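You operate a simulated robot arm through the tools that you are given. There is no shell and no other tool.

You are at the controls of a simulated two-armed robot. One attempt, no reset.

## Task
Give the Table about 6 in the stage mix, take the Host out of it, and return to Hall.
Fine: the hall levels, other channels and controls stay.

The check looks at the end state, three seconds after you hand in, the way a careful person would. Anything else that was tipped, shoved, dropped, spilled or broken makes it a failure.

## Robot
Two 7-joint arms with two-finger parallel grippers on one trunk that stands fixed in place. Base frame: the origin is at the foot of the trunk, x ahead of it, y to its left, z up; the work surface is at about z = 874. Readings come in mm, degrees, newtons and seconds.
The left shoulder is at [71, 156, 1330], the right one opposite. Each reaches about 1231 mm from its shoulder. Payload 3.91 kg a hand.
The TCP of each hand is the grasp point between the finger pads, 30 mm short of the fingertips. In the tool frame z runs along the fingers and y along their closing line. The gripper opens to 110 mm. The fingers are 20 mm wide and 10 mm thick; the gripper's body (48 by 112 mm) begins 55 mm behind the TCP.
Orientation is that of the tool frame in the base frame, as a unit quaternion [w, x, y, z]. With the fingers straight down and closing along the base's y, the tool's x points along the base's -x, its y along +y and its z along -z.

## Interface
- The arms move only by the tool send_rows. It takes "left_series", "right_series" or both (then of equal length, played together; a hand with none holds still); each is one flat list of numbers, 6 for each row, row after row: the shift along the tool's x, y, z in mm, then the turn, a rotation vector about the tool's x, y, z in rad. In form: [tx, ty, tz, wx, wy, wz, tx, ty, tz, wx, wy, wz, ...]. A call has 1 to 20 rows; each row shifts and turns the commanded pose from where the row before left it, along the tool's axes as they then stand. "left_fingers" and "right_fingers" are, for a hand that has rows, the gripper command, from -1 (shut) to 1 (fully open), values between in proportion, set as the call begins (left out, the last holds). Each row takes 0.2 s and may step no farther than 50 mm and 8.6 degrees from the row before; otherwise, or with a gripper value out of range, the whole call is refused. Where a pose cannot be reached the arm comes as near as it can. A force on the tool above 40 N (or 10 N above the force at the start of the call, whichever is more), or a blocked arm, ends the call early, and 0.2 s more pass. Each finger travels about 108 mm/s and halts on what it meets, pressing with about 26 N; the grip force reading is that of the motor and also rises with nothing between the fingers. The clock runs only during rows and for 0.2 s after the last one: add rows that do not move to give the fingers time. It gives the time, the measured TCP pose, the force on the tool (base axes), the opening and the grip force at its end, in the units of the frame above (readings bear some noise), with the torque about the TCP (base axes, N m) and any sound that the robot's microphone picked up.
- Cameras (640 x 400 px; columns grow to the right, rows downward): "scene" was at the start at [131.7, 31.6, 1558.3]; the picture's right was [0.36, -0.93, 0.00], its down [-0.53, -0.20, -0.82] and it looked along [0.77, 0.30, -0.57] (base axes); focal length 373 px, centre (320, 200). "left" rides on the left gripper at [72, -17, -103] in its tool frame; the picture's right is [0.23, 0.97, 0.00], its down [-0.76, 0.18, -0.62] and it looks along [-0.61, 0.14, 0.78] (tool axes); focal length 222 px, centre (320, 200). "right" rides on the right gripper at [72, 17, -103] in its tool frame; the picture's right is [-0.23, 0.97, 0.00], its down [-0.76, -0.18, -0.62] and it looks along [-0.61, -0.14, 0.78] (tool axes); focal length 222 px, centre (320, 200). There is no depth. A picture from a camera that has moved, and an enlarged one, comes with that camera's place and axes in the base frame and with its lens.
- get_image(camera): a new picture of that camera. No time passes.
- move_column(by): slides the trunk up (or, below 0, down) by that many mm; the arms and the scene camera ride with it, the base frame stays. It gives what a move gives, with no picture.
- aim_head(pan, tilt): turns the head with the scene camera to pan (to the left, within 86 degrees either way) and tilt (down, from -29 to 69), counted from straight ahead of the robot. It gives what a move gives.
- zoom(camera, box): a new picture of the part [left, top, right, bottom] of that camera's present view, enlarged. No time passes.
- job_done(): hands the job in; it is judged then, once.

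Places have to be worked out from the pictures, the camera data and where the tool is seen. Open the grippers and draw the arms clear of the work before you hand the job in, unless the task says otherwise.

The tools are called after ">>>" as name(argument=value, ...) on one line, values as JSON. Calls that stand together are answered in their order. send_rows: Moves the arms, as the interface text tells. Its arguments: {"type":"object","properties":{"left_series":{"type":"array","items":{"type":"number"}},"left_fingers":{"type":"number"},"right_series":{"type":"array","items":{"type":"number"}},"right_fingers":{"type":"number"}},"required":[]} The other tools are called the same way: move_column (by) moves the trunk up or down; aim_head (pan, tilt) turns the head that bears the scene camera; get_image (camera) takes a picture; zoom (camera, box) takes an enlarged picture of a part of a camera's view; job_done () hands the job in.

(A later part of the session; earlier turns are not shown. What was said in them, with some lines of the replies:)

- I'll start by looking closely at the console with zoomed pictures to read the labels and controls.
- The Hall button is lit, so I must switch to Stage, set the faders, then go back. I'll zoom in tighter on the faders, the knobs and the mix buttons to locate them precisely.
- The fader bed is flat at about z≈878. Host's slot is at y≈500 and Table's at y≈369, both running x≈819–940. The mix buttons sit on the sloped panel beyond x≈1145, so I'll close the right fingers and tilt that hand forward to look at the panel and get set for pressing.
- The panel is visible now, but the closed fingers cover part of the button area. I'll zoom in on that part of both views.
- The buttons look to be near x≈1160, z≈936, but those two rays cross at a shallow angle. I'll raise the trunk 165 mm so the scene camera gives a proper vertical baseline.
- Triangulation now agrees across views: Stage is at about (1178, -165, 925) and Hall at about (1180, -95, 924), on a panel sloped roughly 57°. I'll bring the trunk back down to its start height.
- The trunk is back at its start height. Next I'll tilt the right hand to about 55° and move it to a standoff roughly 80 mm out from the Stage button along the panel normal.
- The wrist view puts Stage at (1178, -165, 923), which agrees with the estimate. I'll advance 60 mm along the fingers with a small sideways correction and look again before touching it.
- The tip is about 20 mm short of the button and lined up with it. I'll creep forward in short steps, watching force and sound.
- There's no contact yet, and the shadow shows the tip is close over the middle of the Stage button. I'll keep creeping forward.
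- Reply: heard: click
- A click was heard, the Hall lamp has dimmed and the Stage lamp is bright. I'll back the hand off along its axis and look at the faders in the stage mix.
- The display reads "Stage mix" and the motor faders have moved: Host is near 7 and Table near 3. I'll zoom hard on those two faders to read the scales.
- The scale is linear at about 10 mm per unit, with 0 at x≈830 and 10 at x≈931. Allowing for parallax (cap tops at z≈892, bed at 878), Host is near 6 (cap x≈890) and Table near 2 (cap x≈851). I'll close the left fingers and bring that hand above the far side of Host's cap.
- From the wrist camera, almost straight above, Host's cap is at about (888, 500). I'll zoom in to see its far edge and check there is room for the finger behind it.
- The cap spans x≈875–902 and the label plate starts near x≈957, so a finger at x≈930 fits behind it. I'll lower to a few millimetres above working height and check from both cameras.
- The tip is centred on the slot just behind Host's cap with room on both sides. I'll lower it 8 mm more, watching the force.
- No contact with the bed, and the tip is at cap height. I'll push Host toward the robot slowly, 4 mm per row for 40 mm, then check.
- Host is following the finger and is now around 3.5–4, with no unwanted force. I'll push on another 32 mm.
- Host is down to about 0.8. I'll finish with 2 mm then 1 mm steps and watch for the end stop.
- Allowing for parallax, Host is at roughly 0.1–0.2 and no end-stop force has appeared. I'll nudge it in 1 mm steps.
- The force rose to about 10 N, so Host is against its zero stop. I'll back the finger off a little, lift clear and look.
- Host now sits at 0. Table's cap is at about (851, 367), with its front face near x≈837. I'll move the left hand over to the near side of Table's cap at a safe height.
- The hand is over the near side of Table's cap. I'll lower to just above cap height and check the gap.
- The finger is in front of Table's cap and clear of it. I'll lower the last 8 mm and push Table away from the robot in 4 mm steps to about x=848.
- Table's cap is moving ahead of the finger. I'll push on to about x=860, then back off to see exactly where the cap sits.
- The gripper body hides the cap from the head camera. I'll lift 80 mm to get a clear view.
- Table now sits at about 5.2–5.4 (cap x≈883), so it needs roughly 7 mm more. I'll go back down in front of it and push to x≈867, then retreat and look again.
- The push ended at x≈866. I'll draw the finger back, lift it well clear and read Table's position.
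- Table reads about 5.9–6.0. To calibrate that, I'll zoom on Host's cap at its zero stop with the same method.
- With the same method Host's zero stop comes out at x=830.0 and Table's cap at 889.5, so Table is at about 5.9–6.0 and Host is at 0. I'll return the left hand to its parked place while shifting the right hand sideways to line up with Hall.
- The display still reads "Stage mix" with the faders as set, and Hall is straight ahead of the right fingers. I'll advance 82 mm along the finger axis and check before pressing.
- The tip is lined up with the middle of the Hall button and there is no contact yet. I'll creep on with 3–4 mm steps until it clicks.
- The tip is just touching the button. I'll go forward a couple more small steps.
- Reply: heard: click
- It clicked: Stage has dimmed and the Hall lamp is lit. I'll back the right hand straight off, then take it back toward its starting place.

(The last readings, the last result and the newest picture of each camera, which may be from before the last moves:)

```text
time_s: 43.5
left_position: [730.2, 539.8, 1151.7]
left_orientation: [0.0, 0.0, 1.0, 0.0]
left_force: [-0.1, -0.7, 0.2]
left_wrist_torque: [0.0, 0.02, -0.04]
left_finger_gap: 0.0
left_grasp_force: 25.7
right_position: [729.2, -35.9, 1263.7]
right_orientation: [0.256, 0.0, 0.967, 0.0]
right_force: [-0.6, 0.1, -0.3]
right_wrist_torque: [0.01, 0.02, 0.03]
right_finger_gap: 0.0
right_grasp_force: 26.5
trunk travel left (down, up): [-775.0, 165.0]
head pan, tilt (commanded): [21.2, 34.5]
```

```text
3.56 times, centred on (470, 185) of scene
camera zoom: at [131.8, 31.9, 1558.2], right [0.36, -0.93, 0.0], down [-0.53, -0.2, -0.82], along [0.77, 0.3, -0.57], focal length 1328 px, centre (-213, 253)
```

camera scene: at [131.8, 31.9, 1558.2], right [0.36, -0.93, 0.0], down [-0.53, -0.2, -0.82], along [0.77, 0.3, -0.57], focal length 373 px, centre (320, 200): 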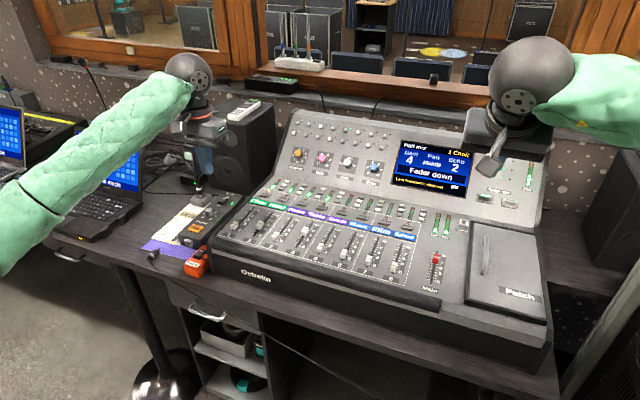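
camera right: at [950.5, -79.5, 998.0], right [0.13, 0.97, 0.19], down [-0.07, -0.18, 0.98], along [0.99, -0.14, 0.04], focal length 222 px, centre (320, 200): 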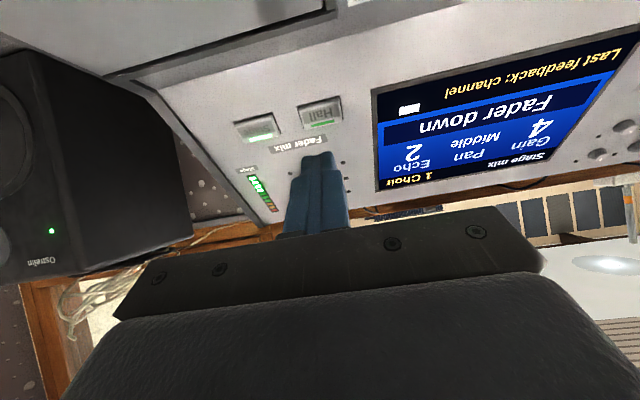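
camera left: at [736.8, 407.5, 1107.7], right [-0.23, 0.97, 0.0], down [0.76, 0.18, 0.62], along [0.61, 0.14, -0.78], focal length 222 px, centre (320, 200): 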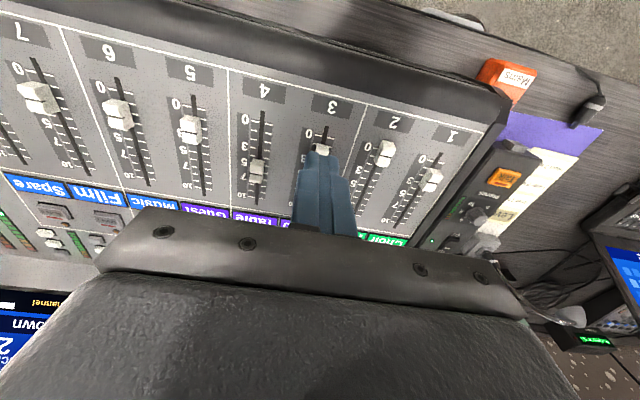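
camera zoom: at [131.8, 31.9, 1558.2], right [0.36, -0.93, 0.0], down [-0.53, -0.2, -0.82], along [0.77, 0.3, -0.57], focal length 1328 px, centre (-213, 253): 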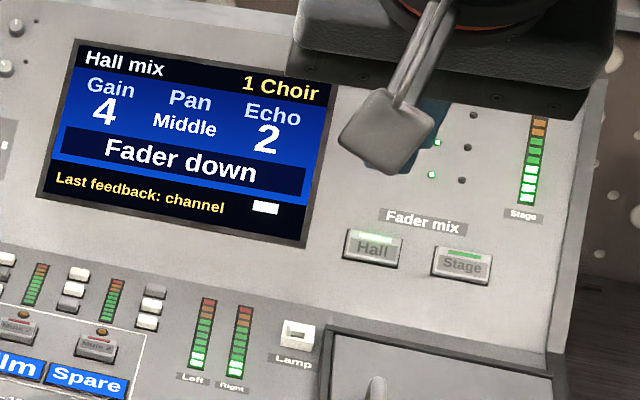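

The display reads "Hall mix", the Hall lamp is lit and the faders are back at their hall levels. I'll open both grippers and level the right hand as it was at the start.

>>> send_rows(left_series=[0, 0, 0, 0, 0, 0, 0, 0, 0, 0, 0, 0, 0, 0, 0, 0, 0, 0, 0, 0, 0, 0, 0, 0, 0, 0, 0, 0, 0, 0], right_series=[0, 0, 0, 0, 0.13, 0, 0, 0, 0, 0, 0.13, 0, 0, 0, 0, 0, 0.13, 0, 0, 0, 0, 0, 0.13, 0, 0, 0, 0, 0, 0, 0], left_fingers=1, right_fingers=1)

>>> get_image(camera="scene")

>>> zoom(camera="scene", box=[225, 185, 325, 260])

>>> zoom(camera="scene", box=[220, 100, 420, 225])

>>> zoom(camera="scene", box=[370, 120, 570, 245])

```text
time_s: 44.8
left_position: [730.7, 539.2, 1153.9]
left_orientation: [0.001, 0.0, 1.0, 0.0]
left_force: [-0.3, -0.6, -0.5]
left_wrist_torque: [0.01, 0.01, 0.01]
left_finger_gap: 110.2
left_grasp_force: 0.2
right_position: [729.1, -36.0, 1264.3]
right_orientation: [-0.001, -0.001, 1.0, 0.0]
right_force: [-0.1, 0.4, -0.5]
right_wrist_torque: [0.02, 0.01, 0.0]
right_finger_gap: 109.8
right_grasp_force: 0.1
trunk travel left (down, up): [-775.0, 165.0]
head pan, tilt (commanded): [21.2, 34.5]
```

```text
taken
camera scene: at [131.1, 31.3, 1558.4], right [0.36, -0.93, 0.0], down [-0.53, -0.2, -0.82], along [0.77, 0.3, -0.57], focal length 373 px, centre (320, 200)
```

scene: 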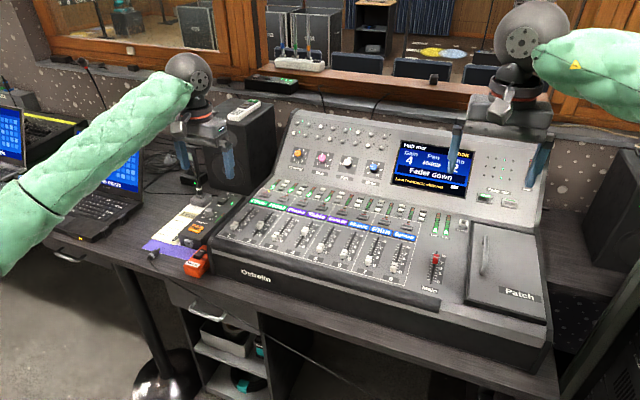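

```text
5.33 times, centred on (275, 222) of scene
camera zoom: at [131.1, 31.3, 1558.4], right [0.36, -0.93, 0.0], down [-0.53, -0.2, -0.82], along [0.77, 0.3, -0.57], focal length 1992 px, centre (560, 80)
```

zoom: 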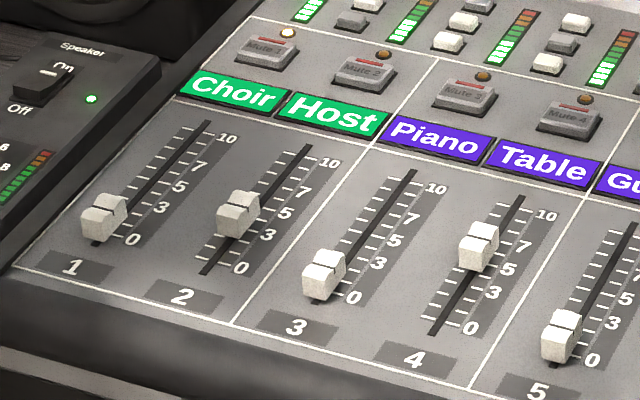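

```text
3.20 times, centred on (320, 162) of scene
camera zoom: at [131.1, 31.3, 1558.4], right [0.36, -0.93, 0.0], down [-0.53, -0.2, -0.82], along [0.77, 0.3, -0.57], focal length 1195 px, centre (320, 320)
```

zoom: 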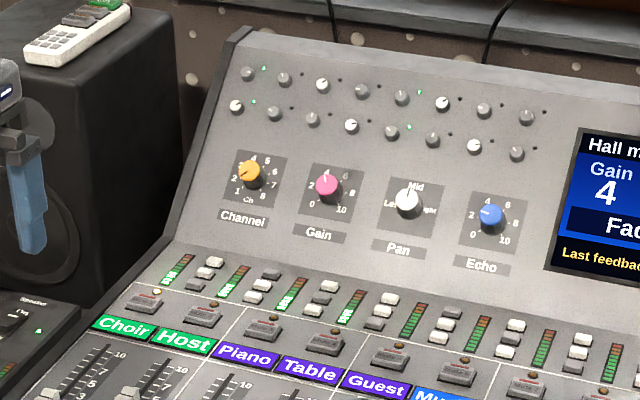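

```text
3.20 times, centred on (470, 182) of scene
camera zoom: at [131.1, 31.3, 1558.4], right [0.36, -0.93, 0.0], down [-0.53, -0.2, -0.82], along [0.77, 0.3, -0.57], focal length 1195 px, centre (-160, 256)
```

zoom: 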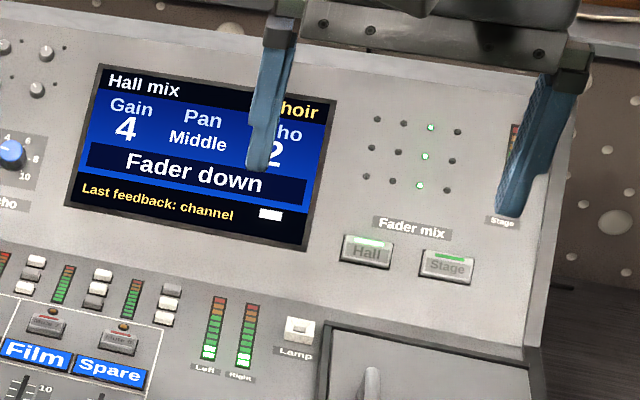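

Everything matches the starting pictures: hall levels, knobs, mutes and lamps, with Hall lit. The stage mix was set to Table ≈6 and Host 0 before switching back. Both grippers are open and clear, so I'm handing in.

>>> job_done()

```text
The job is handed in.
```

In the stage mix, Table is now at about 6 and Host is at 0. The console is back on Hall and the job is handed in.

- **Table:** the cap measured about 5.9 to 6.0 on the scale after the final push.
- **Host:** pushed down until it met its zero stop.
- **Hall:** the display reads "Hall mix" and the Hall lamp is lit. The faders returned to their hall levels, and the knobs, mutes and main fader match the starting pictures.

I did not switch back to Stage to check that the console kept the new stage levels. Both grippers are open and the arms are clear of the console.
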